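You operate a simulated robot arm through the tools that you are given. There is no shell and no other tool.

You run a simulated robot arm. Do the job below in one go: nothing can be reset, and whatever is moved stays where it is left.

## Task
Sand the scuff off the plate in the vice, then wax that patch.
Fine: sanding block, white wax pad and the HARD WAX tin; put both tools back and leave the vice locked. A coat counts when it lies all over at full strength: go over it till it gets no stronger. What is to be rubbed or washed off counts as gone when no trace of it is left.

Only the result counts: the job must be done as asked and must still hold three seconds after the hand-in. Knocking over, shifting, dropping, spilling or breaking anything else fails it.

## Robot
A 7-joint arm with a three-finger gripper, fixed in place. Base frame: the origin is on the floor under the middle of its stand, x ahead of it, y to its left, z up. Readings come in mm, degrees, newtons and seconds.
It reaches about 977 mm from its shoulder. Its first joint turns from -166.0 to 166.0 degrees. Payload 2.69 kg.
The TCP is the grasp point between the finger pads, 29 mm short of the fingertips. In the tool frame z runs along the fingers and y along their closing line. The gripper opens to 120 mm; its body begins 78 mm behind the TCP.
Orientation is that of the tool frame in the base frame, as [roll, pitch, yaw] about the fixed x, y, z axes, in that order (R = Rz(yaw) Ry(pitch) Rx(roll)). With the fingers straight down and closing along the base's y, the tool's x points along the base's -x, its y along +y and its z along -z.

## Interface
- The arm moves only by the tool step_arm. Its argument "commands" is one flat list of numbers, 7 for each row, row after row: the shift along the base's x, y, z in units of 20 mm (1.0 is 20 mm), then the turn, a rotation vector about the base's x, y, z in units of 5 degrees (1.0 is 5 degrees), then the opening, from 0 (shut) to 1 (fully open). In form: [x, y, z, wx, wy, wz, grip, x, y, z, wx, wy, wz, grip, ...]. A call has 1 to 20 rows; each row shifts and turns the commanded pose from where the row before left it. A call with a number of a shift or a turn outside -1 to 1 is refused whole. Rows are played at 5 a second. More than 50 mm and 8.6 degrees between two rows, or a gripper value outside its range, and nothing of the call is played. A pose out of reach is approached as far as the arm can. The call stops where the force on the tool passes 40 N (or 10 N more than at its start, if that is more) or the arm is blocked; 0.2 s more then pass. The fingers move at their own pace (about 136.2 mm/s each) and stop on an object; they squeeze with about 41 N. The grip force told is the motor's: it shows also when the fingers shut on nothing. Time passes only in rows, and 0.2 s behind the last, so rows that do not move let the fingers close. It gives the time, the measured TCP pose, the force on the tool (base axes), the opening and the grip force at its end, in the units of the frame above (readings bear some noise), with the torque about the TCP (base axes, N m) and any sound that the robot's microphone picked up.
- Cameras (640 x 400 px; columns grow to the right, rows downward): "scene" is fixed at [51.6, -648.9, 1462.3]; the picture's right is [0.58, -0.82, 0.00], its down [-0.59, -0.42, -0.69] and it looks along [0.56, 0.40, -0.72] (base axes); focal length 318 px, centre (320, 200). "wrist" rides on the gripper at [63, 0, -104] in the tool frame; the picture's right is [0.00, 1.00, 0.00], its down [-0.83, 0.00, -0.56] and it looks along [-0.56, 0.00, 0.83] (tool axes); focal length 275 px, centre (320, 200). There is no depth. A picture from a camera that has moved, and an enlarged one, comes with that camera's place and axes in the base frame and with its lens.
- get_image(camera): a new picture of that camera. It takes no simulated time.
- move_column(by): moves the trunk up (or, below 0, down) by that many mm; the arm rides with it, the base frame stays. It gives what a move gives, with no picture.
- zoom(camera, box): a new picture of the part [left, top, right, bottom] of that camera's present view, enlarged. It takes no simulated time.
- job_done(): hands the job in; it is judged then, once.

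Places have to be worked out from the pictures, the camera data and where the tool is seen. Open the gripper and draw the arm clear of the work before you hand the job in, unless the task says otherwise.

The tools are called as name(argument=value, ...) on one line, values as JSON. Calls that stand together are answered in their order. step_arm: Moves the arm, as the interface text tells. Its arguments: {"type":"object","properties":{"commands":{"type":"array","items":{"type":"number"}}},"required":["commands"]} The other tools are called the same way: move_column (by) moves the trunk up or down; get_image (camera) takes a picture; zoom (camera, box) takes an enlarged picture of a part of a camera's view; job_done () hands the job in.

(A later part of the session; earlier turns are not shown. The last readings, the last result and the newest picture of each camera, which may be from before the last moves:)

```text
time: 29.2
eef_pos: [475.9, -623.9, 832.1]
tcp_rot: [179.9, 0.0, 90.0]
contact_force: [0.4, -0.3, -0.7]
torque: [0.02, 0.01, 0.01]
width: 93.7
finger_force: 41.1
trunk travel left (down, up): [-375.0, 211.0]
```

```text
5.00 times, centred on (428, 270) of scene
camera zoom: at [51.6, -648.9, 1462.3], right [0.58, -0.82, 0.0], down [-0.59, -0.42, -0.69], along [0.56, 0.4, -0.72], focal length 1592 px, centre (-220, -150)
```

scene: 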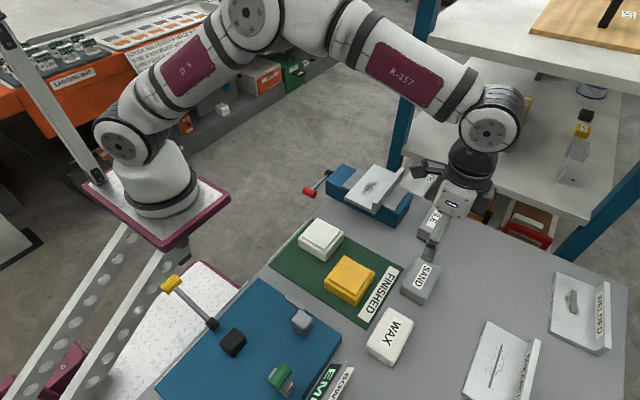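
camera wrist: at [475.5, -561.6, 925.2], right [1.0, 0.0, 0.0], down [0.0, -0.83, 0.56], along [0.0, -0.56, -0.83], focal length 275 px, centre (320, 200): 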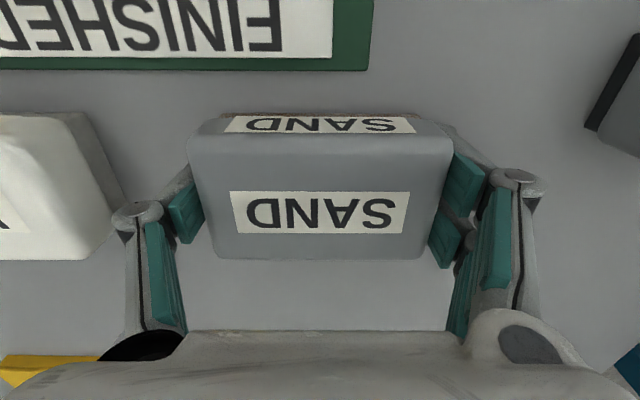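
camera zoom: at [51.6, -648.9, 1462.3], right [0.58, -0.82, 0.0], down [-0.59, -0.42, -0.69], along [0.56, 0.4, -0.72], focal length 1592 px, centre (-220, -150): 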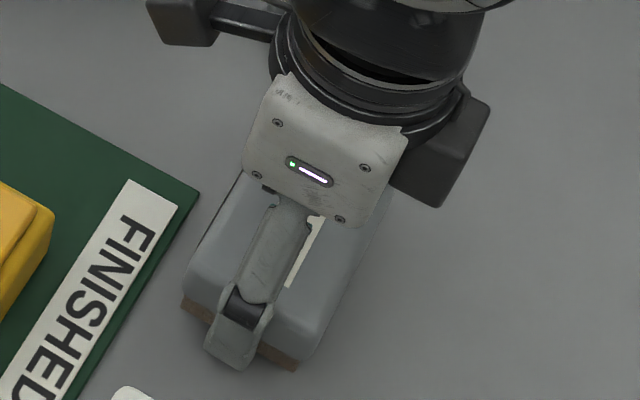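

The width holds at 93.7 and the block rises with the hand. I continue lifting to about z 950 and verify.

step_arm(commands=[0, 0, 0.5, 0, 0, 0, 0, 0, 0, 0.7, 0, 0, 0, 0, 0, 0, 0.8, 0, 0, 0, 0, 0, 0, 0.8, 0, 0, 0, 0, 0, 0, 0.8, 0, 0, 0, 0, 0, 0, 0.8, 0, 0, 0, 0, 0, 0, 0.8, 0, 0, 0, 0, 0, 0, 0.8, 0, 0, 0, 0])

get_image(camera="wrist")

zoom(camera="scene", box=[370, 180, 482, 280])

```text
time: 31.0
eef_pos: [476.1, -623.5, 951.4]
tcp_rot: [180.0, 0.1, 90.0]
contact_force: [0.7, -0.8, -1.3]
torque: [-0.02, -0.02, 0.01]
width: 93.7
finger_force: 41.0
trunk travel left (down, up): [-375.0, 211.0]
```

```text
taken
camera wrist: at [476.0, -561.6, 1054.6], right [1.0, 0.0, 0.0], down [0.0, -0.83, 0.56], along [0.0, -0.56, -0.83], focal length 275 px, centre (320, 200)
```

wrist: 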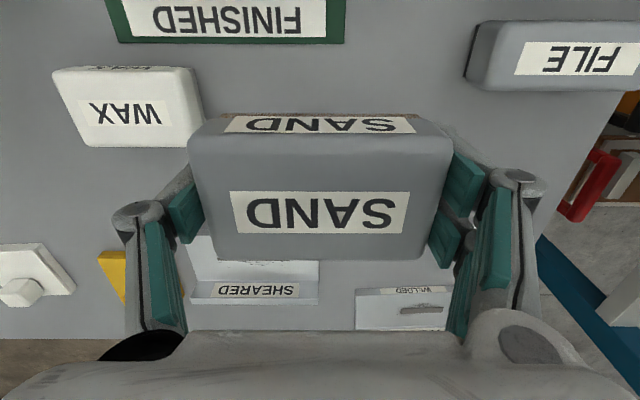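

```text
4.00 times, centred on (426, 230) of scene
camera zoom: at [51.6, -648.9, 1462.3], right [0.58, -0.82, 0.0], down [-0.59, -0.42, -0.69], along [0.56, 0.4, -0.72], focal length 1274 px, centre (-104, 80)
```

zoom: 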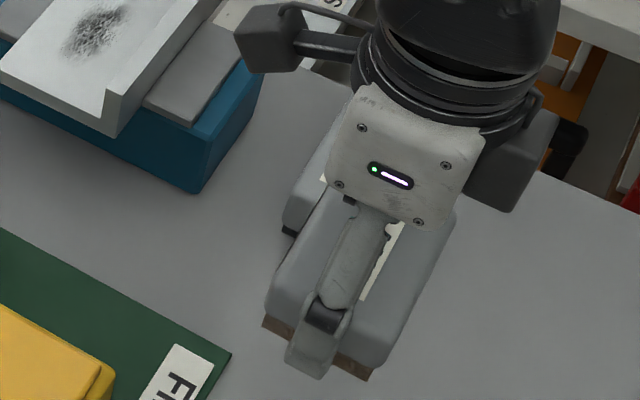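

The block is firmly held and the view is unchanged from the grip. Before sanding I want to see the fingertips relative to the block's underside, so I raise it and turn +90° so the scene camera sees it from the side.

step_arm(commands=[0, 0.48, 0.555, 0, 0, 1, 0, 0, 0.48, 0.555, 0, 0, 1, 0, 0, 0.48, 0.555, 0, 0, 1, 0, 0, 0.48, 0.555, 0, 0, 1, 0, 0, 0.48, 0.555, 0, 0, 1, 0, 0, 0.48, 0.555, 0, 0, 1, 0, 0, 0.48, 0.555, 0, 0, 1, 0, 0, 0.48, 0.555, 0, 0, 1, 0, 0, 0.48, 0.555, 0, 0, 1, 0, 0, 0.48, 0.555, 0, 0, 1, 0, 0, 0.48, 0.555, 0, 0, 1, 0, 0, 0.48, 0.555, 0, 0, 1, 0, 0, 0.48, 0.555, 0, 0, 1, 0, 0, 0.48, 0.555, 0, 0, 1, 0, 0, 0.48, 0.555, 0, 0, 1, 0, 0, 0.48, 0.555, 0, 0, 1, 0, 0, 0.48, 0.555, 0, 0, 1, 0, 0, 0.48, 0.555, 0, 0, 1, 0])

zoom(camera="scene", box=[306, 80, 434, 160])

```text
time: 34.8
eef_pos: [476.7, -452.0, 1151.5]
tcp_rot: [180.0, 0.0, -179.9]
contact_force: [0.4, -0.4, -0.3]
torque: [-0.01, -0.04, -0.02]
width: 93.7
finger_force: 40.7
trunk travel left (down, up): [-375.0, 211.0]
```

```text
5.00 times, centred on (370, 120) of scene
camera zoom: at [51.6, -648.9, 1462.3], right [0.58, -0.82, 0.0], down [-0.59, -0.42, -0.69], along [0.56, 0.4, -0.72], focal length 1592 px, centre (70, 600)
```

zoom: 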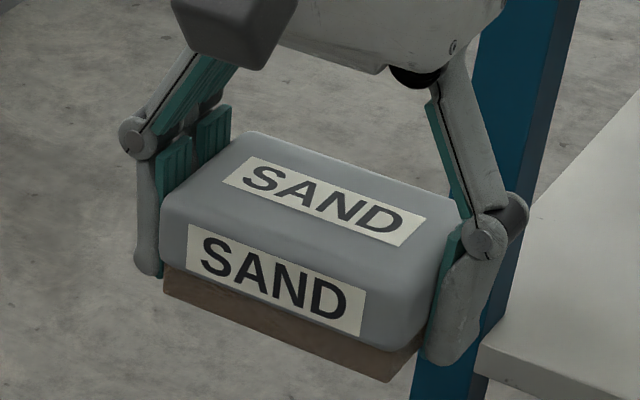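

This is a good side view. I zoom tighter on each fingertip against the block's brown underside.

zoom(camera="scene", box=[374, 120, 422, 160])

zoom(camera="scene", box=[322, 110, 370, 150])

```text
10.00 times, centred on (398, 140) of scene
camera zoom: at [51.6, -648.9, 1462.3], right [0.58, -0.82, 0.0], down [-0.59, -0.42, -0.69], along [0.56, 0.4, -0.72], focal length 3185 px, centre (-460, 800)
```

zoom: 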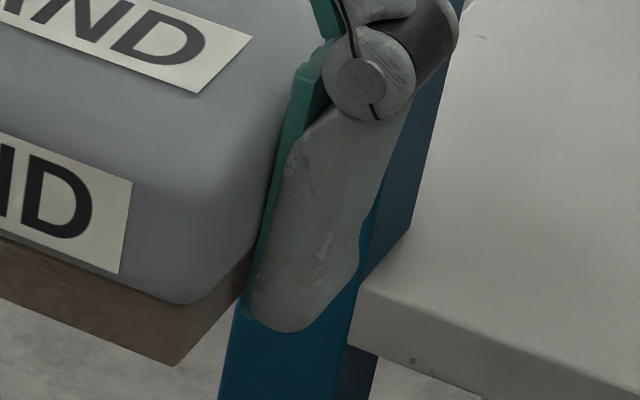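

```text
10.00 times, centred on (346, 130) of scene
camera zoom: at [51.6, -648.9, 1462.3], right [0.58, -0.82, 0.0], down [-0.59, -0.42, -0.69], along [0.56, 0.4, -0.72], focal length 3185 px, centre (60, 900)
```

zoom: 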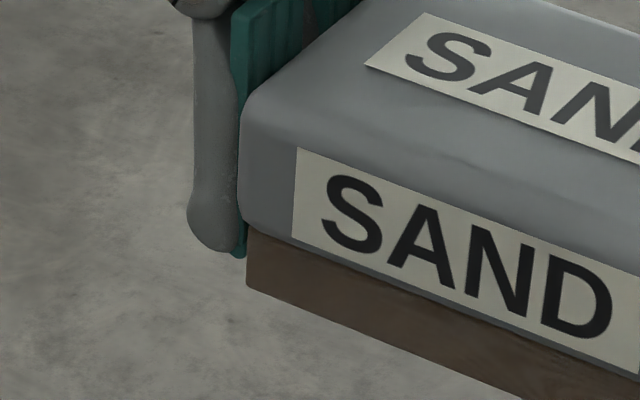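

The fingertips turn out flush with the block's underside, so they would drag on the plate. I'll set the block down on the plate, then regrip it about 5 mm higher. First I carry it over the scuff, turning back -90°.

step_arm(commands=[0.379, 0.122, -0.528, 0, 0, -1, 0, 0.379, 0.122, -0.528, 0, 0, -1, 0, 0.379, 0.122, -0.528, 0, 0, -1, 0, 0.379, 0.122, -0.528, 0, 0, -1, 0, 0.379, 0.122, -0.528, 0, 0, -1, 0, 0.379, 0.122, -0.528, 0, 0, -1, 0, 0.379, 0.122, -0.528, 0, 0, -1, 0, 0.379, 0.122, -0.528, 0, 0, -1, 0, 0.379, 0.122, -0.528, 0, 0, -1, 0, 0.379, 0.122, -0.528, 0, 0, -1, 0, 0.379, 0.122, -0.528, 0, 0, -1, 0, 0.379, 0.122, -0.528, 0, 0, -1, 0, 0.379, 0.122, -0.528, 0, 0, -1, 0, 0.379, 0.122, -0.528, 0, 0, -1, 0, 0.379, 0.122, -0.528, 0, 0, -1, 0, 0.379, 0.122, -0.528, 0, 0, -1, 0, 0.379, 0.122, -0.528, 0, 0, -1, 0, 0.379, 0.122, -0.528, 0, 0, -1, 0])

get_image(camera="wrist")

zoom(camera="scene", box=[290, 100, 450, 240])

```text
time: 38.6
eef_pos: [613.5, -408.6, 959.4]
tcp_rot: [180.0, 0.0, 90.0]
contact_force: [-1.0, 0.8, -0.7]
torque: [0.02, -0.01, 0.0]
width: 93.5
finger_force: 41.0
trunk travel left (down, up): [-375.0, 211.0]
```

```text
taken
camera wrist: at [612.6, -345.8, 1063.3], right [1.0, 0.0, 0.0], down [0.0, -0.83, 0.56], along [0.0, -0.56, -0.83], focal length 275 px, centre (320, 200)
```

wrist: 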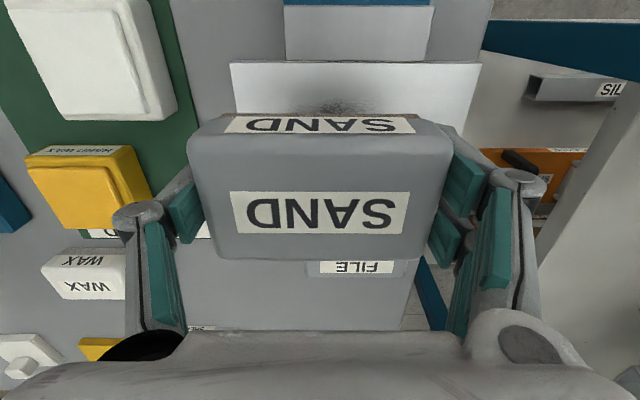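

```text
2.86 times, centred on (370, 170) of scene
camera zoom: at [51.6, -648.9, 1462.3], right [0.58, -0.82, 0.0], down [-0.59, -0.42, -0.69], along [0.56, 0.4, -0.72], focal length 910 px, centre (177, 286)
```

zoom: 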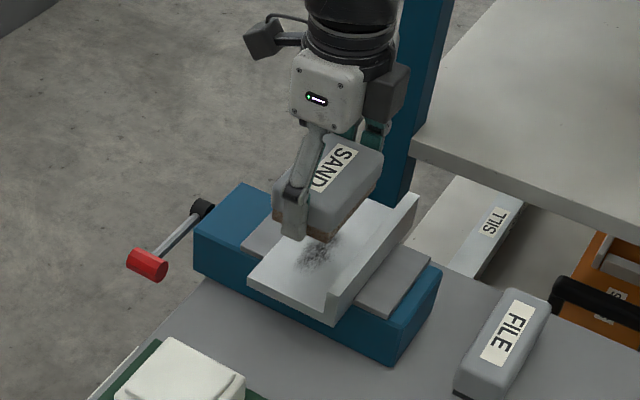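

The block hangs above the plate. I zoom the wrist picture to pin down the scuff's visible edge relative to the block.

zoom(camera="wrist", box=[220, 50, 500, 140])

zoom(camera="scene", box=[340, 155, 420, 215])

```text
2.29 times, centred on (360, 95) of wrist
camera zoom: at [612.6, -345.8, 1063.3], right [1.0, 0.0, 0.0], down [0.0, -0.83, 0.56], along [0.0, -0.56, -0.83], focal length 629 px, centre (229, 440)
```

zoom: 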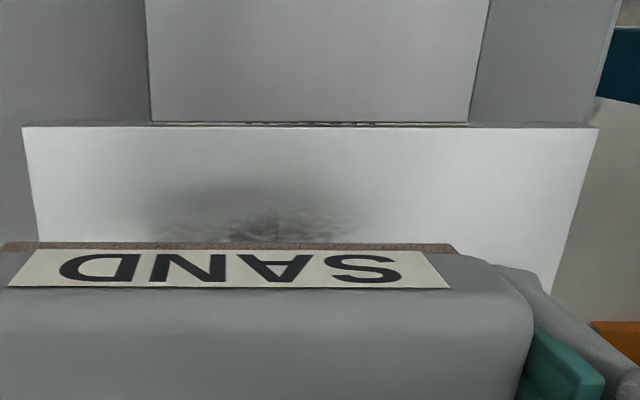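

```text
6.67 times, centred on (380, 185) of scene
camera zoom: at [51.6, -648.9, 1462.3], right [0.58, -0.82, 0.0], down [-0.59, -0.42, -0.69], along [0.56, 0.4, -0.72], focal length 2123 px, centre (-80, 300)
```

zoom: 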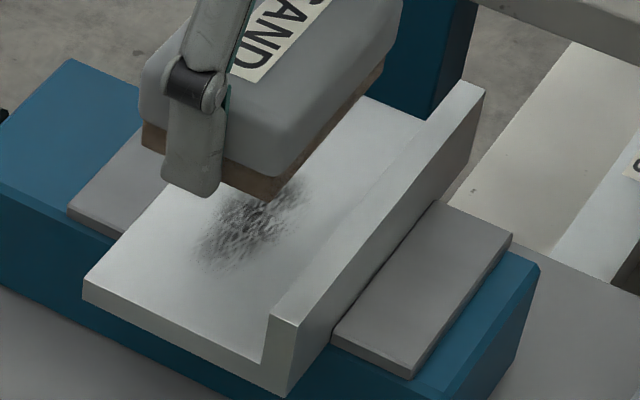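

Re-solving from two views: plate surface is nearer z ≈ 873, plate x ≈ 556–715, scuff x ≈ 586–656 and y ≈ -424 to -391, so its centre is about (621, -407). I shift there and lower to TCP z ≈ 903.

step_arm(commands=[0.38, 0.05, 0, 0, 0, 0, 0, 0, 0, -0.7, 0, 0, 0, 0, 0, 0, -0.7, 0, 0, 0, 0, 0, 0, -0.7, 0, 0, 0, 0, 0, 0, -0.7, 0, 0, 0, 0, 0, 0, 0, 0, 0, 0, 0])

zoom(camera="scene", box=[340, 155, 420, 215])

get_image(camera="wrist")

```text
time: 40.0
eef_pos: [621.0, -407.0, 903.6]
tcp_rot: [-180.0, 0.0, 89.9]
contact_force: [-0.6, -0.2, -0.9]
torque: [0.01, -0.01, 0.0]
width: 93.5
finger_force: 40.9
trunk travel left (down, up): [-375.0, 211.0]
```

```text
6.67 times, centred on (380, 185) of scene
camera zoom: at [51.6, -648.9, 1462.3], right [0.58, -0.82, 0.0], down [-0.59, -0.42, -0.69], along [0.56, 0.4, -0.72], focal length 2123 px, centre (-80, 300)
```

zoom: 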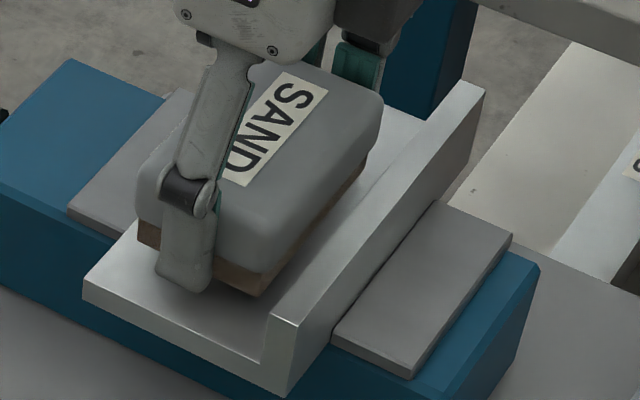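

```text
taken
camera wrist: at [620.1, -344.3, 1007.2], right [1.0, 0.0, 0.0], down [0.0, -0.83, 0.56], along [0.0, -0.56, -0.83], focal length 275 px, centre (320, 200)
```

wrist: 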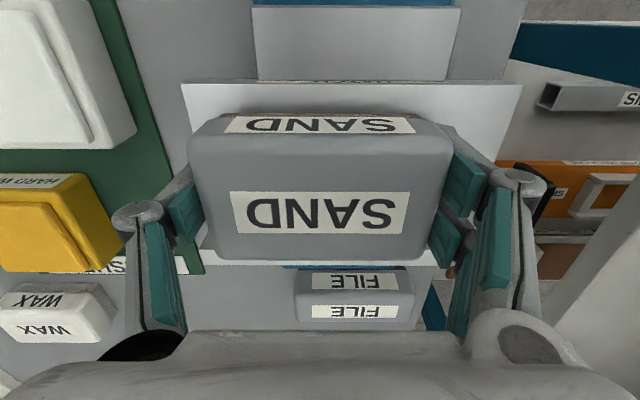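

The block sits just above the plate, inside the flange. I lower in 2 mm rows and watch for contact.

step_arm(commands=[0, 0, -0.1, 0, 0, 0, 0, 0, 0, -0.1, 0, 0, 0, 0, 0, 0, -0.1, 0, 0, 0, 0, 0, 0, -0.1, 0, 0, 0, 0, 0, 0, 0, 0, 0, 0, 0])

step_arm(commands=[0, 0, -0.08, 0, 0, 0, 0, 0, 0, 0, 0, 0, 0, 0])

```text
time: 41.2
eef_pos: [620.9, -406.5, 895.8]
tcp_rot: [180.0, 0.1, 89.9]
contact_force: [0.3, 0.5, -0.8]
torque: [0.04, 0.03, -0.02]
width: 93.6
finger_force: 41.1
trunk travel left (down, up): [-375.0, 211.0]
```

```text
time: 41.8
eef_pos: [620.4, -407.5, 893.7]
tcp_rot: [-180.0, 0.0, 90.0]
contact_force: [0.0, -0.5, -2.1]
torque: [-0.01, 0.0, 0.01]
width: 93.7
finger_force: 41.3
trunk travel left (down, up): [-375.0, 211.0]
```

No contact yet at z ≈ 894. I continue down 2 mm at a time.

step_arm(commands=[0, 0, -0.1, 0, 0, 0, 0, 0, 0, 0, 0, 0, 0, 0])

step_arm(commands=[0, 0, -0.1, 0, 0, 0, 0, 0, 0, 0, 0, 0, 0, 0])

step_arm(commands=[0, 0, -0.1, 0, 0, 0, 0, 0, 0, 0, 0, 0, 0, 0])

```text
time: 42.4
eef_pos: [620.5, -407.1, 894.8]
tcp_rot: [179.9, 0.1, 90.1]
contact_force: [-0.6, 1.7, 16.5]
torque: [0.07, -0.1, 0.03]
width: 93.5
finger_force: 41.2
trunk travel left (down, up): [-375.0, 211.0]
```

```text
time: 43.0
eef_pos: [620.3, -407.4, 891.6]
tcp_rot: [179.9, 0.1, 90.0]
contact_force: [0.8, -0.2, 28.9]
torque: [0.06, 0.15, -0.06]
width: 93.6
finger_force: 40.7
trunk travel left (down, up): [-375.0, 211.0]
```

```text
time: 43.4
eef_pos: [622.1, -407.1, 892.3]
tcp_rot: [179.8, 0.1, 90.0]
contact_force: [-3.6, 3.9, 16.1]
torque: [0.18, 0.6, -0.13]
width: 93.5
finger_force: 40.8
trunk travel left (down, up): [-375.0, 211.0]
stopped in row 1: the force on the tool passed its limit at 44 N (the readings are from after the stop); the commanded pose is now the measured one
```

Contact came at TCP z ≈ 893.5 (about 7 N per mm). I ease off 1 mm, open the fingers, raise about 5 mm and regrip higher.

step_arm(commands=[0, 0, 0.07, 0, 0, 0, 0, 0, 0, 0, 0, 0, 0, 0, 0, 0, 0, 0, 0, 0, 0.85, 0, 0, 0, 0, 0, 0, 0.92, 0, 0, 0, 0, 0, 0, 0.92])

get_image(camera="wrist")

zoom(camera="scene", box=[340, 155, 420, 215])

```text
time: 44.6
eef_pos: [620.7, -408.6, 893.0]
tcp_rot: [179.9, 0.1, 90.0]
contact_force: [-0.4, 0.1, 0.5]
torque: [-0.02, -0.05, -0.02]
width: 110.4
finger_force: 0.0
trunk travel left (down, up): [-375.0, 211.0]
```

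```text
taken
camera wrist: at [620.4, -345.1, 996.1], right [1.0, 0.0, 0.0], down [0.0, -0.83, 0.56], along [0.0, -0.56, -0.83], focal length 275 px, centre (320, 200)
```

wrist: 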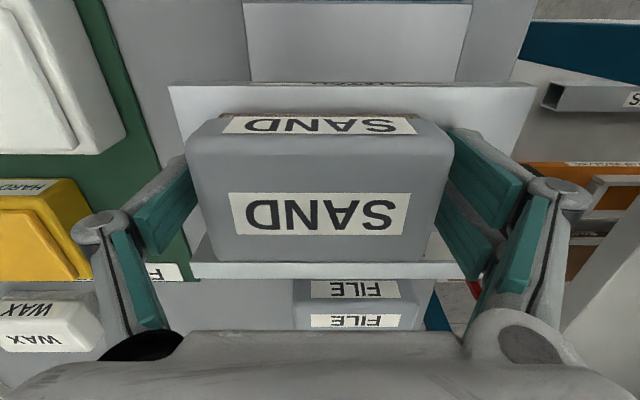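

```text
6.67 times, centred on (380, 185) of scene
camera zoom: at [51.6, -648.9, 1462.3], right [0.58, -0.82, 0.0], down [-0.59, -0.42, -0.69], along [0.56, 0.4, -0.72], focal length 2123 px, centre (-80, 300)
```

zoom: 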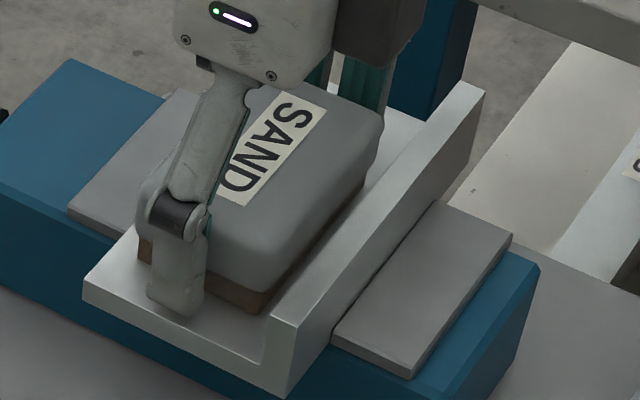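

The block rests flat on the plate. I raise 6 mm and close again.

step_arm(commands=[0, 0, 0.3, 0, 0, 0, 0.92, 0, 0, 0, 0, 0, 0, 0.92, 0, 0, 0, 0, 0, 0, 0.7, 0, 0, 0, 0, 0, 0, 0.3, 0, 0, 0, 0, 0, 0, 0, 0, 0, 0, 0, 0, 0, 0])

get_image(camera="wrist")

zoom(camera="scene", box=[350, 175, 398, 215])

```text
time: 46.0
eef_pos: [621.4, -409.2, 899.5]
tcp_rot: [179.8, 0.2, 90.1]
contact_force: [-0.3, 0.1, 8.1]
torque: [0.04, 0.19, 0.03]
width: 94.0
finger_force: 41.2
trunk travel left (down, up): [-375.0, 211.0]
```

```text
taken
camera wrist: at [620.1, -345.2, 1002.6], right [1.0, 0.0, 0.0], down [0.0, -0.83, 0.56], along [0.01, -0.56, -0.83], focal length 275 px, centre (320, 200)
```

wrist: 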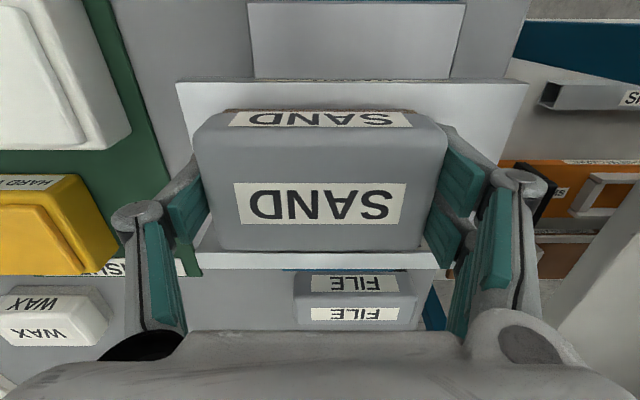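

```text
10.00 times, centred on (374, 195) of scene
camera zoom: at [51.6, -648.9, 1462.3], right [0.58, -0.82, 0.0], down [-0.59, -0.42, -0.69], along [0.56, 0.4, -0.72], focal length 3185 px, centre (-220, 250)
```

zoom: 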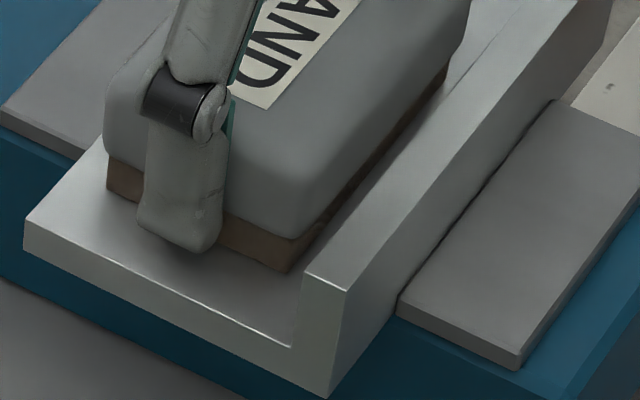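

It's gripped 6 mm higher (width 94.0) with the thumb tip clear of the plate and about 8 N of downward pressure. I start gentle strokes along x.

step_arm(commands=[0.4, 0, -0.03, 0, 0, 0, 0, 0.4, 0, 0, 0, 0, 0, 0, -0.4, 0, 0, 0, 0, 0, 0, -0.4, 0, 0, 0, 0, 0, 0, -0.4, 0, 0, 0, 0, 0, 0, -0.4, 0, 0, 0, 0, 0, 0, 0.4, 0, 0, 0, 0, 0, 0, 0.4, 0, 0, 0, 0, 0, 0])

get_image(camera="wrist")

zoom(camera="scene", box=[340, 155, 420, 215])

```text
time: 47.8
eef_pos: [618.4, -407.5, 898.3]
tcp_rot: [179.9, 0.1, 90.0]
contact_force: [-5.9, 0.0, 12.5]
torque: [-0.04, 0.61, -0.06]
width: 93.5
finger_force: 41.4
trunk travel left (down, up): [-375.0, 211.0]
```

```text
taken
camera wrist: at [619.3, -345.1, 1001.5], right [1.0, 0.0, 0.0], down [0.0, -0.83, 0.56], along [0.0, -0.56, -0.83], focal length 275 px, centre (320, 200)
```

wrist: 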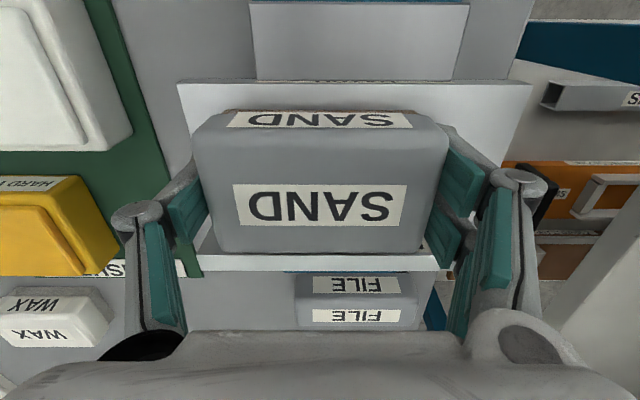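

```text
6.67 times, centred on (380, 185) of scene
camera zoom: at [51.6, -648.9, 1462.3], right [0.58, -0.82, 0.0], down [-0.59, -0.42, -0.69], along [0.56, 0.4, -0.72], focal length 2123 px, centre (-80, 300)
```

zoom: 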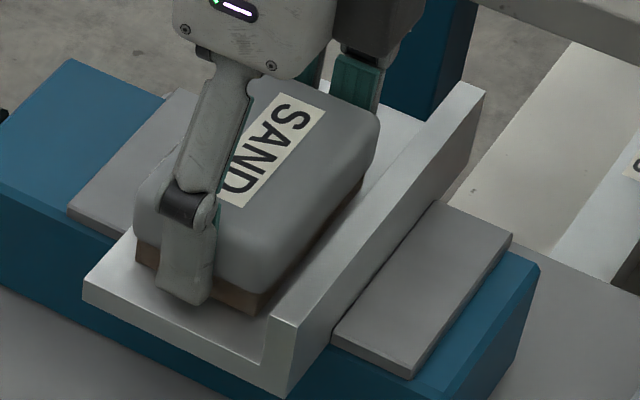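

Stroking works: 12.5 N normal, ~6 N drag, and the block follows. I continue with longer strokes plus small y offsets.

step_arm(commands=[0.6, 0.1, 0, 0, 0, 0, 0, 0.6, 0.1, 0, 0, 0, 0, 0, -0.6, 0, 0, 0, 0, 0, 0, -0.6, 0, 0, 0, 0, 0, 0, -0.6, 0, 0, 0, 0, 0, 0, -0.6, 0, 0, 0, 0, 0, 0, 0.6, -0.1, 0, 0, 0, 0, 0, 0.6, -0.1, 0, 0, 0, 0, 0, 0.6, -0.1, 0, 0, 0, 0, 0, 0.6, -0.1, 0, 0, 0, 0, 0, -0.6, 0, 0, 0, 0, 0, 0, -0.6, 0, 0, 0, 0, 0, 0, -0.6, 0, 0, 0, 0, 0, 0, -0.6, 0, 0, 0, 0, 0, 0, 0.6, 0.05, 0, 0, 0, 0, 0, 0.6, 0.05, 0, 0, 0, 0, 0, 0.6, 0.05, 0, 0, 0, 0, 0, 0.6, 0.05, 0, 0, 0, 0, 0, -0.6, 0, 0, 0, 0, 0, 0, -0.6, 0, 0, 0, 0, 0, 0])

get_image(camera="wrist")

zoom(camera="scene", box=[340, 155, 420, 215])

```text
time: 52.0
eef_pos: [621.9, -407.9, 899.4]
tcp_rot: [179.9, 0.1, 90.0]
contact_force: [0.4, 0.0, 3.7]
torque: [0.05, 0.03, -0.07]
width: 93.6
finger_force: 40.7
trunk travel left (down, up): [-375.0, 211.0]
```

```text
taken
camera wrist: at [620.7, -344.7, 1001.4], right [1.0, 0.0, 0.0], down [0.0, -0.83, 0.56], along [0.0, -0.56, -0.83], focal length 275 px, centre (320, 200)
```

wrist: 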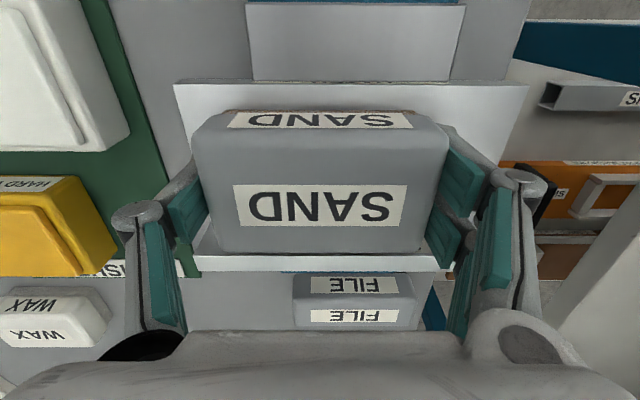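

```text
6.67 times, centred on (380, 185) of scene
camera zoom: at [51.6, -648.9, 1462.3], right [0.58, -0.82, 0.0], down [-0.59, -0.42, -0.69], along [0.56, 0.4, -0.72], focal length 2123 px, centre (-80, 300)
```

zoom: 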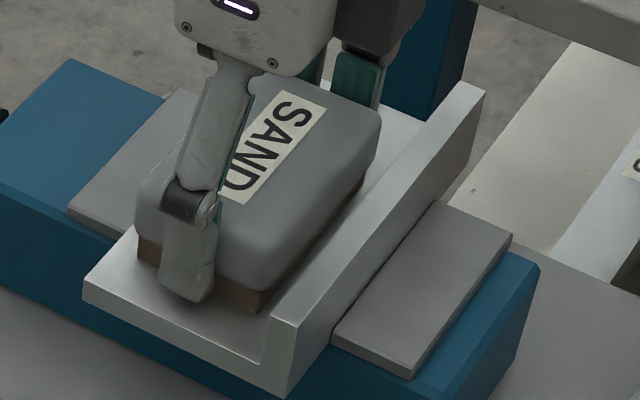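

Pressure has eased to about 4 N, so I lower 1 mm and repeat a round of strokes.

step_arm(commands=[0.6, 0.1, -0.05, 0, 0, 0, 0, 0.6, 0.1, 0, 0, 0, 0, 0, -0.6, 0, 0, 0, 0, 0, 0, -0.6, 0, 0, 0, 0, 0, 0, -0.6, 0, 0, 0, 0, 0, 0, -0.6, 0, 0, 0, 0, 0, 0, 0.6, -0.1, 0, 0, 0, 0, 0, 0.6, -0.1, 0, 0, 0, 0, 0, 0.6, -0.1, 0, 0, 0, 0, 0, 0.6, -0.1, 0, 0, 0, 0, 0, -0.6, 0, 0, 0, 0, 0, 0, -0.6, 0, 0, 0, 0, 0, 0, -0.6, 0, 0, 0, 0, 0, 0, -0.6, 0, 0, 0, 0, 0, 0, 0.6, 0.05, 0, 0, 0, 0, 0, 0.6, 0.05, 0, 0, 0, 0, 0, 0.6, 0.05, 0, 0, 0, 0, 0, 0.6, 0.05, 0, 0, 0, 0, 0, -0.6, 0, 0, 0, 0, 0, 0, -0.6, 0, 0, 0, 0, 0, 0])

```text
time: 56.2
eef_pos: [622.3, -407.3, 898.2]
tcp_rot: [179.9, 0.2, 90.1]
contact_force: [4.4, -0.5, 11.9]
torque: [0.09, -0.17, -0.09]
width: 93.9
finger_force: 40.9
trunk travel left (down, up): [-375.0, 211.0]
```

Pressure is about 12 N now. I add cross strokes in y (kept off the flange), then lift and look at the plate.

step_arm(commands=[0, 0.3, 0, 0, 0, 0, 0, 0, 0.3, 0, 0, 0, 0, 0, 0, -0.3, 0, 0, 0, 0, 0, 0, -0.3, 0, 0, 0, 0, 0, 0, -0.3, 0, 0, 0, 0, 0, 0.5, 0, 0, 0, 0, 0, 0, 0, 0.3, 0, 0, 0, 0, 0, 0, 0.3, 0, 0, 0, 0, 0, 0, 0.3, 0, 0, 0, 0, 0, 0, -0.3, 0, 0, 0, 0, 0, 0, -0.3, 0, 0, 0, 0, 0, 0, -0.3, 0, 0, 0, 0, 0, -0.5, 0, 0, 0, 0, 0, 0, -0.5, 0, 0, 0, 0, 0, 0, 0, 0.3, 0, 0, 0, 0, 0, 0, 0.3, 0, 0, 0, 0, 0, 0, 0.3, 0, 0, 0, 0, 0, 0, -0.3, 0, 0, 0, 0, 0, 0, -0.3, 0, 0, 0, 0, 0, 0.5, 0, 0, 0, 0, 0, 0])

step_arm(commands=[0, 0, 0.1, 0, 0, 0, 0, 0, 0, 0.2, 0, 0, 0, 0, 0, 0, 0.5, 0, 0, 0, 0, 0, 0, 0.8, 0, 0, 0, 0, 0, 0, 1, 0, 0, 0, 0, -1, 0, 1, 0, 0, 0, 0, -1, 0.5, 0.5, 0, 0, 0, 0, -1, 1, 0, 0, 0, 0, 0, -1, 1, 0, 0, 0, 0, 0, -1, 1, 0, 0, 0, 0, 0])

get_image(camera="scene")

zoom(camera="scene", box=[340, 155, 420, 215])

```text
time: 60.4
eef_pos: [619.3, -407.0, 898.0]
tcp_rot: [179.9, 0.2, 90.0]
contact_force: [-2.1, 0.2, 4.9]
torque: [-0.01, -0.19, 0.04]
width: 93.9
finger_force: 40.9
trunk travel left (down, up): [-375.0, 211.0]
```

```text
time: 62.6
eef_pos: [520.7, -336.2, 980.1]
tcp_rot: [179.9, 0.1, 90.0]
contact_force: [0.0, 0.4, -1.4]
torque: [-0.04, 0.04, 0.05]
width: 93.5
finger_force: 41.2
trunk travel left (down, up): [-375.0, 211.0]
```

```text
taken
```

scene: 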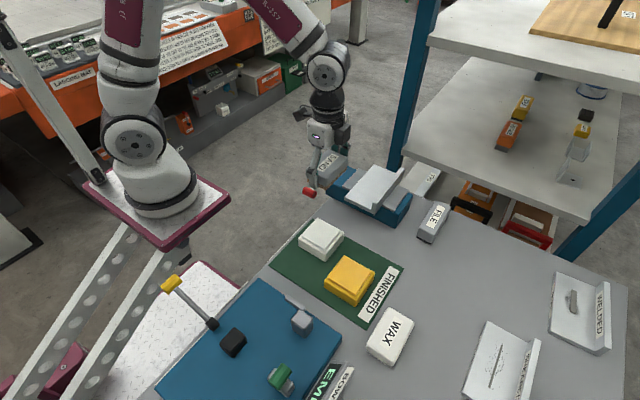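

```text
6.67 times, centred on (380, 185) of scene
camera zoom: at [51.6, -648.9, 1462.3], right [0.58, -0.82, 0.0], down [-0.59, -0.42, -0.69], along [0.56, 0.4, -0.72], focal length 2123 px, centre (-80, 300)
```

zoom: 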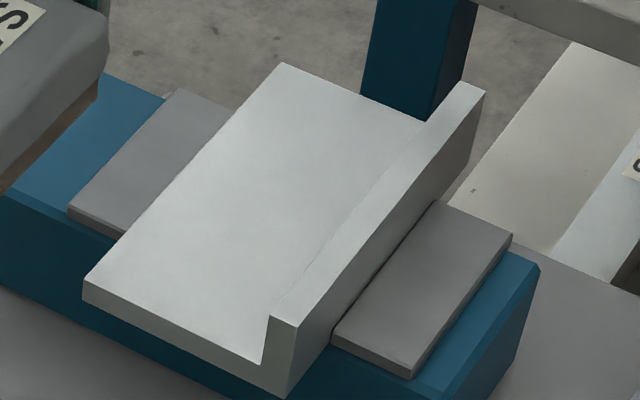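

The scuff looks gone from here. I zoom in harder and check with the wrist camera too.

zoom(camera="scene", box=[354, 168, 402, 208])

get_image(camera="wrist")

```text
10.00 times, centred on (378, 188) of scene
camera zoom: at [51.6, -648.9, 1462.3], right [0.58, -0.82, 0.0], down [-0.59, -0.42, -0.69], along [0.56, 0.4, -0.72], focal length 3185 px, centre (-260, 320)
```

zoom: 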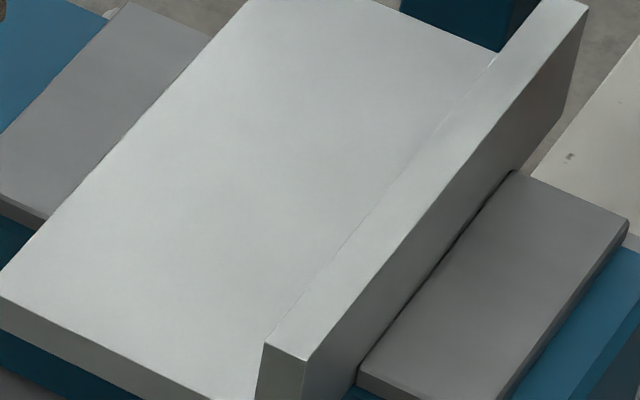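

```text
taken
camera wrist: at [520.6, -274.5, 1082.5], right [1.0, 0.0, 0.0], down [0.0, -0.83, 0.56], along [0.0, -0.56, -0.83], focal length 275 px, centre (320, 200)
```

wrist: 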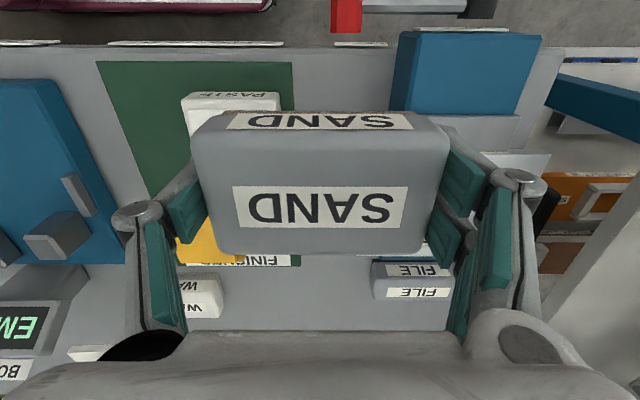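

The plate looks clean. For certainty I move so the plate shows above the held block in the wrist view.

step_arm(commands=[0, 0, 0.5, 0, 0, 0, 0, 0.8, -0.95, 0.3, 0, 0, 0, 0, 0.8, -0.95, 0.2, 0, 0, 0, 0, 0.8, -0.95, 0, 0, 0, 0, 0, 0.8, -0.95, 0, 0, 0, 0, 0, 0.8, -0.95, 0, 0, 0, 0, 0, 0.8, -0.95, 0, 0, 0, 0, 0])

get_image(camera="wrist")

zoom(camera="wrist", box=[220, 0, 420, 115])

```text
time: 64.2
eef_pos: [617.2, -452.8, 1000.5]
tcp_rot: [179.8, 0.1, 90.0]
contact_force: [1.0, 0.2, -1.4]
torque: [-0.01, 0.0, 0.0]
width: 93.5
finger_force: 41.0
trunk travel left (down, up): [-375.0, 211.0]
```

```text
taken
camera wrist: at [617.5, -388.7, 1102.7], right [1.0, 0.0, 0.0], down [0.0, -0.83, 0.56], along [0.01, -0.56, -0.83], focal length 275 px, centre (320, 200)
```

wrist: 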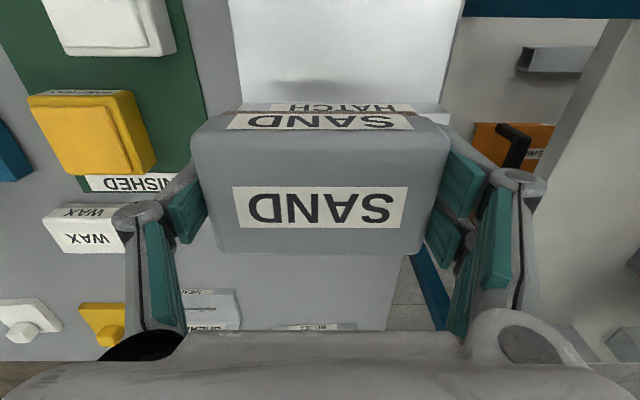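

```text
3.20 times, centred on (320, 58) of wrist
camera zoom: at [617.5, -388.7, 1102.7], right [1.0, 0.0, 0.0], down [0.0, -0.83, 0.56], along [0.01, -0.56, -0.83], focal length 881 px, centre (320, 656)
```

zoom: 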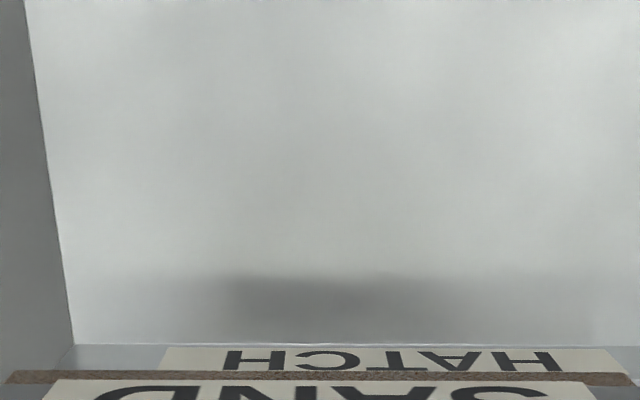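

No speckle is left; the dark band near the block is just its shading. For certainty I make one more sanding round: back over the patch and down to just above contact.

step_arm(commands=[0.06, 0.76, 0, 0, 0, 0, 0, 0.06, 0.76, 0, 0, 0, 0, 0, 0.06, 0.77, 0, 0, 0, 0, 0, 0, 0, -0.9, 0, 0, 0, 0, 0, 0, -0.9, 0, 0, 0, 0, 0, 0, -0.9, 0, 0, 0, 0, 0, 0, -0.9, 0, 0, 0, 0, 0, 0, -0.9, 0, 0, 0, 0, 0, 0, -0.4, 0, 0, 0, 0, 0, 0, 0, 0, 0, 0, 0])

step_arm(commands=[0, 0, -0.1, 0, 0, 0, 0, 0, 0, 0, 0, 0, 0, 0])

```text
time: 66.4
eef_pos: [620.8, -406.1, 900.0]
tcp_rot: [180.0, 0.1, 89.9]
contact_force: [-0.7, 0.6, -0.3]
torque: [-0.01, 0.0, 0.0]
width: 93.7
finger_force: 41.1
trunk travel left (down, up): [-375.0, 211.0]
```

```text
time: 67.0
eef_pos: [620.2, -406.4, 899.6]
tcp_rot: [179.8, 0.0, 90.0]
contact_force: [0.5, 0.2, -1.3]
torque: [-0.03, 0.0, -0.01]
width: 93.7
finger_force: 41.2
trunk travel left (down, up): [-375.0, 211.0]
```

No contact yet; I go 1.6 mm further.

step_arm(commands=[0, 0, -0.08, 0, 0, 0, 0, 0, 0, 0, 0, 0, 0, 0])

```text
time: 67.6
eef_pos: [620.8, -404.8, 898.4]
tcp_rot: [179.9, 0.0, 90.0]
contact_force: [0.3, -0.4, 0.8]
torque: [0.03, -0.01, 0.0]
width: 93.8
finger_force: 40.9
trunk travel left (down, up): [-375.0, 211.0]
```

Barely touching now; I go 1.6 mm further.

step_arm(commands=[0, 0, -0.08, 0, 0, 0, 0, 0, 0, 0, 0, 0, 0, 0])

```text
time: 68.2
eef_pos: [621.1, -407.0, 896.5]
tcp_rot: [179.8, 0.2, 90.0]
contact_force: [0.8, 1.7, 18.5]
torque: [0.21, 0.32, -0.06]
width: 93.8
finger_force: 41.0
trunk travel left (down, up): [-375.0, 211.0]
```

18 N is a bit much, so I ease 0.5 mm and run x strokes at three y offsets.

step_arm(commands=[0.6, 0.1, 0.02, 0, 0, 0, 0, 0.6, 0.2, 0, 0, 0, 0, 0, -0.6, 0, 0, 0, 0, 0, 0, -0.6, 0, 0, 0, 0, 0, 0, -0.6, 0, 0, 0, 0, 0, 0, -0.6, 0, 0, 0, 0, 0, 0, 0.6, -0.15, 0, 0, 0, 0, 0, 0.6, -0.15, 0, 0, 0, 0, 0, 0.6, -0.15, 0, 0, 0, 0, 0, 0.6, -0.1, 0, 0, 0, 0, 0, -0.6, 0, 0, 0, 0, 0, 0, -0.6, 0, 0, 0, 0, 0, 0, -0.6, 0, 0, 0, 0, 0, 0, -0.6, 0, 0, 0, 0, 0, 0, 0.6, 0.05, 0, 0, 0, 0, 0, 0.6, 0.05, 0, 0, 0, 0, 0, 0.6, 0.05, 0, 0, 0, 0, 0, 0.6, 0.05, 0, 0, 0, 0, 0, -0.6, 0.05, 0, 0, 0, 0, 0, -0.6, 0, 0, 0, 0, 0, 0])

step_arm(commands=[0.6, 0, 0, 0, 0, 0, 0, 0.6, 0, 0, 0, 0, 0, 0, -0.6, 0, 0, 0, 0, 0, 0, -0.6, 0, 0, 0, 0, 0, 0, -0.6, 0, 0, 0, 0, 0, 0, -0.6, 0, 0, 0, 0, 0, 0, 0.6, 0, 0, 0, 0, 0, 0, 0.6, 0, 0, 0, 0, 0, 0, 0, 0.3, 0, 0, 0, 0, 0, 0, -0.3, 0, 0, 0, 0, 0, 0, -0.3, 0, 0, 0, 0, 0, 0, 0.3, 0, 0, 0, 0, 0, 0, 0.3, 0, 0, 0, 0, 0, 0, -0.3, 0, 0, 0, 0, 0])

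```text
time: 72.4
eef_pos: [622.3, -406.3, 896.7]
tcp_rot: [179.9, 0.1, 90.1]
contact_force: [1.1, 0.8, 6.5]
torque: [-0.07, 0.09, -0.07]
width: 93.8
finger_force: 40.8
trunk travel left (down, up): [-375.0, 211.0]
```

```text
time: 75.4
eef_pos: [619.8, -406.5, 896.2]
tcp_rot: [180.0, 0.2, 89.9]
contact_force: [-0.1, -0.1, -0.5]
torque: [0.03, 0.0, 0.02]
width: 93.8
finger_force: 40.1
trunk travel left (down, up): [-375.0, 211.0]
```

The pressure has faded as the block crept in the grip, but the second pass is done. I lift, and check the plate again from the scene before putting SAND back.

step_arm(commands=[0, 0, 0.2, 0, 0, 0, 0, 0, 0, 0.5, 0, 0, 0, 0, 0, 0, 1, 0, 0, 0, 0, 0, 0, 1, 0, 0, 0, 0, 0, 0, 1, 0, 0, 0, 0, 0, 0, 1, 0, 0, 0, 0, 0, 0, 0.5, 0, 0, 0, 0, -0.657, -0.99, 0, 0, 0, 0, 0, -0.657, -0.99, 0, 0, 0, 0, 0, -0.657, -0.99, 0, 0, 0, 0, 0, -0.657, -0.99, 0, 0, 0, 0, 0, -0.657, -0.99, 0, 0, 0, 0, 0, -0.657, -0.99, 0, 0, 0, 0, 0, -0.657, -0.99, 0, 0, 0, 0, 0, -0.657, -0.99, 0, 0, 0, 0, 0, -0.657, -0.99, 0, 0, 0, 0, 0, -0.657, -0.99, 0, 0, 0, 0, 0, -0.657, -0.99, 0, 0, 0, 0, 0])

get_image(camera="wrist")

zoom(camera="scene", box=[354, 168, 402, 208])

zoom(camera="scene", box=[370, 180, 482, 280])

```text
time: 79.2
eef_pos: [475.9, -623.7, 1000.0]
tcp_rot: [179.8, 0.1, 90.1]
contact_force: [0.7, 0.1, -1.3]
torque: [-0.03, -0.01, 0.0]
width: 93.7
finger_force: 40.8
trunk travel left (down, up): [-375.0, 211.0]
```

```text
taken
camera wrist: at [475.5, -561.0, 1103.6], right [1.0, 0.01, 0.0], down [0.0, -0.83, 0.56], along [0.01, -0.56, -0.83], focal length 275 px, centre (320, 200)
```

wrist: 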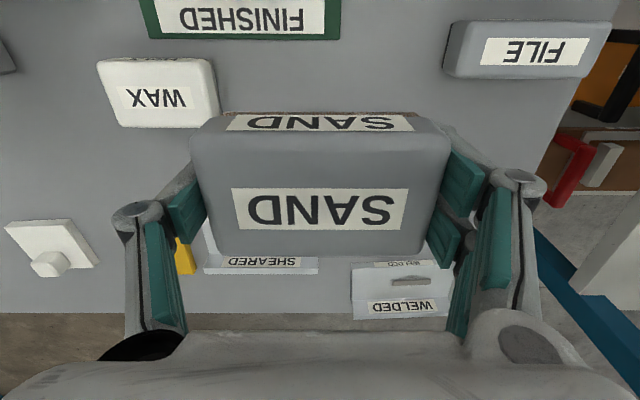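

```text
10.00 times, centred on (378, 188) of scene
camera zoom: at [51.6, -648.9, 1462.3], right [0.58, -0.82, 0.0], down [-0.59, -0.42, -0.69], along [0.56, 0.4, -0.72], focal length 3185 px, centre (-260, 320)
```

zoom: 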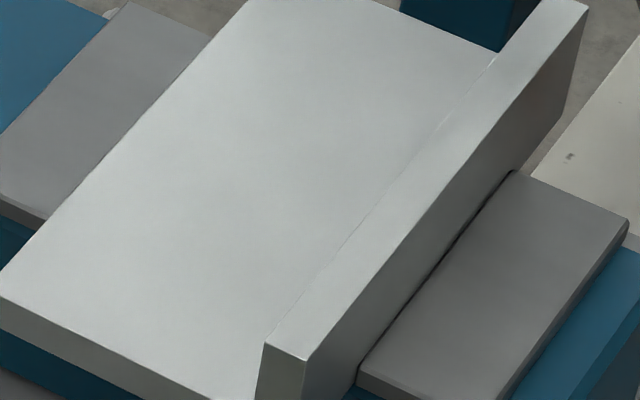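

```text
4.00 times, centred on (426, 230) of scene
camera zoom: at [51.6, -648.9, 1462.3], right [0.58, -0.82, 0.0], down [-0.59, -0.42, -0.69], along [0.56, 0.4, -0.72], focal length 1274 px, centre (-104, 80)
```

zoom: 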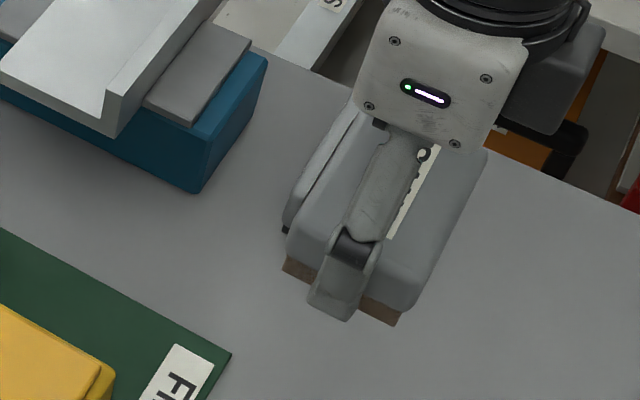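

The plate is clean and SAND is above its old spot at (476, -624). I lower it to just above the bench.

step_arm(commands=[0, 0, -1, 0, 0, 0, 0, 0, 0, -1, 0, 0, 0, 0, 0, 0, -1, 0, 0, 0, 0, 0, 0, -1, 0, 0, 0, 0, 0, 0, -1, 0, 0, 0, 0, 0, 0, -1, 0, 0, 0, 0, 0, 0, -1, 0, 0, 0, 0, 0, 0, -0.8, 0, 0, 0, 0, 0, 0, -0.5, 0, 0, 0, 0, 0, 0, -0.2, 0, 0, 0, 0, 0, 0, 0, 0, 0, 0, 0])

step_arm(commands=[0, 0, -0.08, 0, 0, 0, 0, 0, 0, 0, 0, 0, 0, 0])

```text
time: 81.6
eef_pos: [476.9, -625.1, 829.3]
tcp_rot: [180.0, 0.0, 90.0]
contact_force: [0.5, -0.1, -1.4]
torque: [0.01, 0.0, 0.01]
width: 93.9
finger_force: 40.7
trunk travel left (down, up): [-375.0, 211.0]
```

```text
time: 82.2
eef_pos: [476.2, -623.9, 829.0]
tcp_rot: [179.9, 0.1, 90.0]
contact_force: [0.3, 0.1, -0.4]
torque: [0.0, 0.03, -0.02]
width: 93.8
finger_force: 40.8
trunk travel left (down, up): [-375.0, 211.0]
```

No contact yet; I lower 1.5 mm at a time.

step_arm(commands=[0, 0, -0.08, 0, 0, 0, 0, 0, 0, 0, 0, 0, 0, 0])

```text
time: 82.8
eef_pos: [476.7, -624.1, 827.7]
tcp_rot: [-180.0, 0.0, 90.0]
contact_force: [-0.5, -0.2, -2.0]
torque: [0.02, 0.03, 0.05]
width: 93.8
finger_force: 40.8
trunk travel left (down, up): [-375.0, 211.0]
```

Still free; another 1.5 mm.

step_arm(commands=[0, 0, -0.08, 0, 0, 0, 0, 0, 0, 0, 0, 0, 0, 0])

```text
time: 83.4
eef_pos: [475.4, -624.1, 824.9]
tcp_rot: [179.9, 0.0, 90.0]
contact_force: [1.7, 0.1, -1.1]
torque: [0.06, -0.02, 0.02]
width: 93.8
finger_force: 41.2
trunk travel left (down, up): [-375.0, 211.0]
```

Another 1.5 mm down.

step_arm(commands=[0, 0, -0.08, 0, 0, 0, 0, 0, 0, 0, 0, 0, 0, 0])

```text
time: 84.0
eef_pos: [475.8, -623.8, 824.0]
tcp_rot: [179.8, 0.2, 90.0]
contact_force: [-0.6, 0.6, 0.9]
torque: [0.04, 0.08, -0.02]
width: 93.9
finger_force: 40.6
trunk travel left (down, up): [-375.0, 211.0]
```

The force begins to rise; one more small step to seat it.

step_arm(commands=[0, 0, -0.05, 0, 0, 0, 0, 0, 0, 0, 0, 0, 0, 0])

```text
time: 84.6
eef_pos: [475.9, -623.0, 823.8]
tcp_rot: [179.7, 0.2, 90.0]
contact_force: [-0.4, 2.7, 13.5]
torque: [0.35, 0.23, -0.01]
width: 93.4
finger_force: 41.0
trunk travel left (down, up): [-375.0, 211.0]
```

Seated on the bench (13 N). I ease off 1 mm and open fully.

step_arm(commands=[0, 0, 0.05, 0, 0, 0, 0, 0, 0, 0, 0, 0, 0, 0.85, 0, 0, 0, 0, 0, 0, 1, 0, 0, 0, 0, 0, 0, 1, 0, 0, 0, 0, 0, 0, 1])

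step_arm(commands=[0, 0, 0.3, 0, 0, 0, 1, 0, 0, 0.6, 0, 0, 0, 1, 0, 0, 1, 0, 0, 0, 1, 0, 0, 1, 0, 0, 0, 1, 0, 0, 1, 0, 0, 0, 1, 0, 0, 1, 0, 0, 0, 1, 0, 0, 1, 0, 0, 0, 1, 0, 0, 1, 0, 0, 0, 1, 0, 0, 1, 0, 0, 0, 1])

get_image(camera="wrist")

get_image(camera="scene")

```text
time: 85.8
eef_pos: [476.1, -624.0, 824.5]
tcp_rot: [179.9, 0.1, 90.0]
contact_force: [-0.3, 0.0, 0.4]
torque: [-0.02, -0.01, -0.02]
width: 120.0
finger_force: 0.1
trunk travel left (down, up): [-375.0, 211.0]
```

```text
time: 87.8
eef_pos: [477.2, -623.6, 982.6]
tcp_rot: [179.9, 0.2, 90.0]
contact_force: [0.1, -0.1, 0.5]
torque: [0.02, 0.01, 0.01]
width: 120.1
finger_force: 0.1
trunk travel left (down, up): [-375.0, 211.0]
```

```text
taken
camera wrist: at [476.3, -561.7, 1084.9], right [1.0, 0.0, 0.0], down [0.0, -0.83, 0.56], along [0.0, -0.56, -0.83], focal length 275 px, centre (320, 200)
```

wrist: 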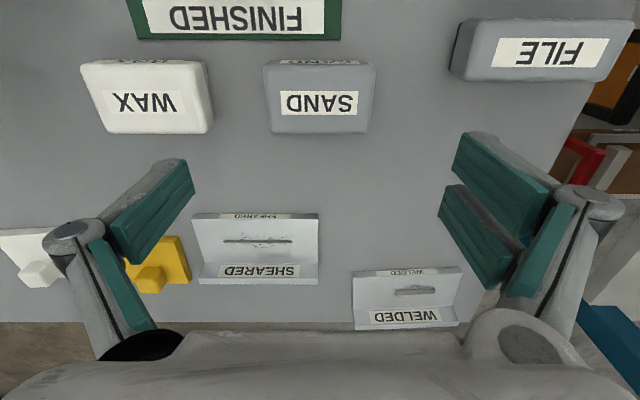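

```text
taken
```

scene: 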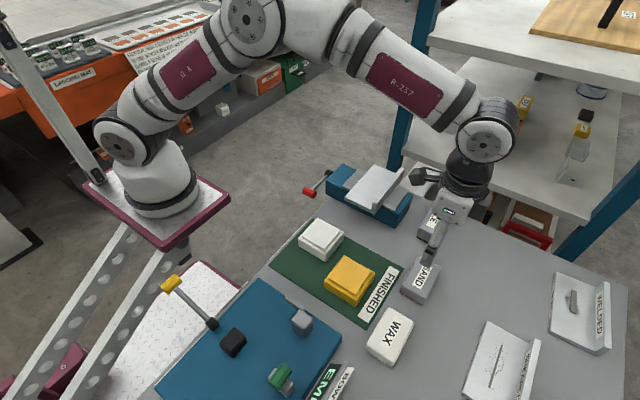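

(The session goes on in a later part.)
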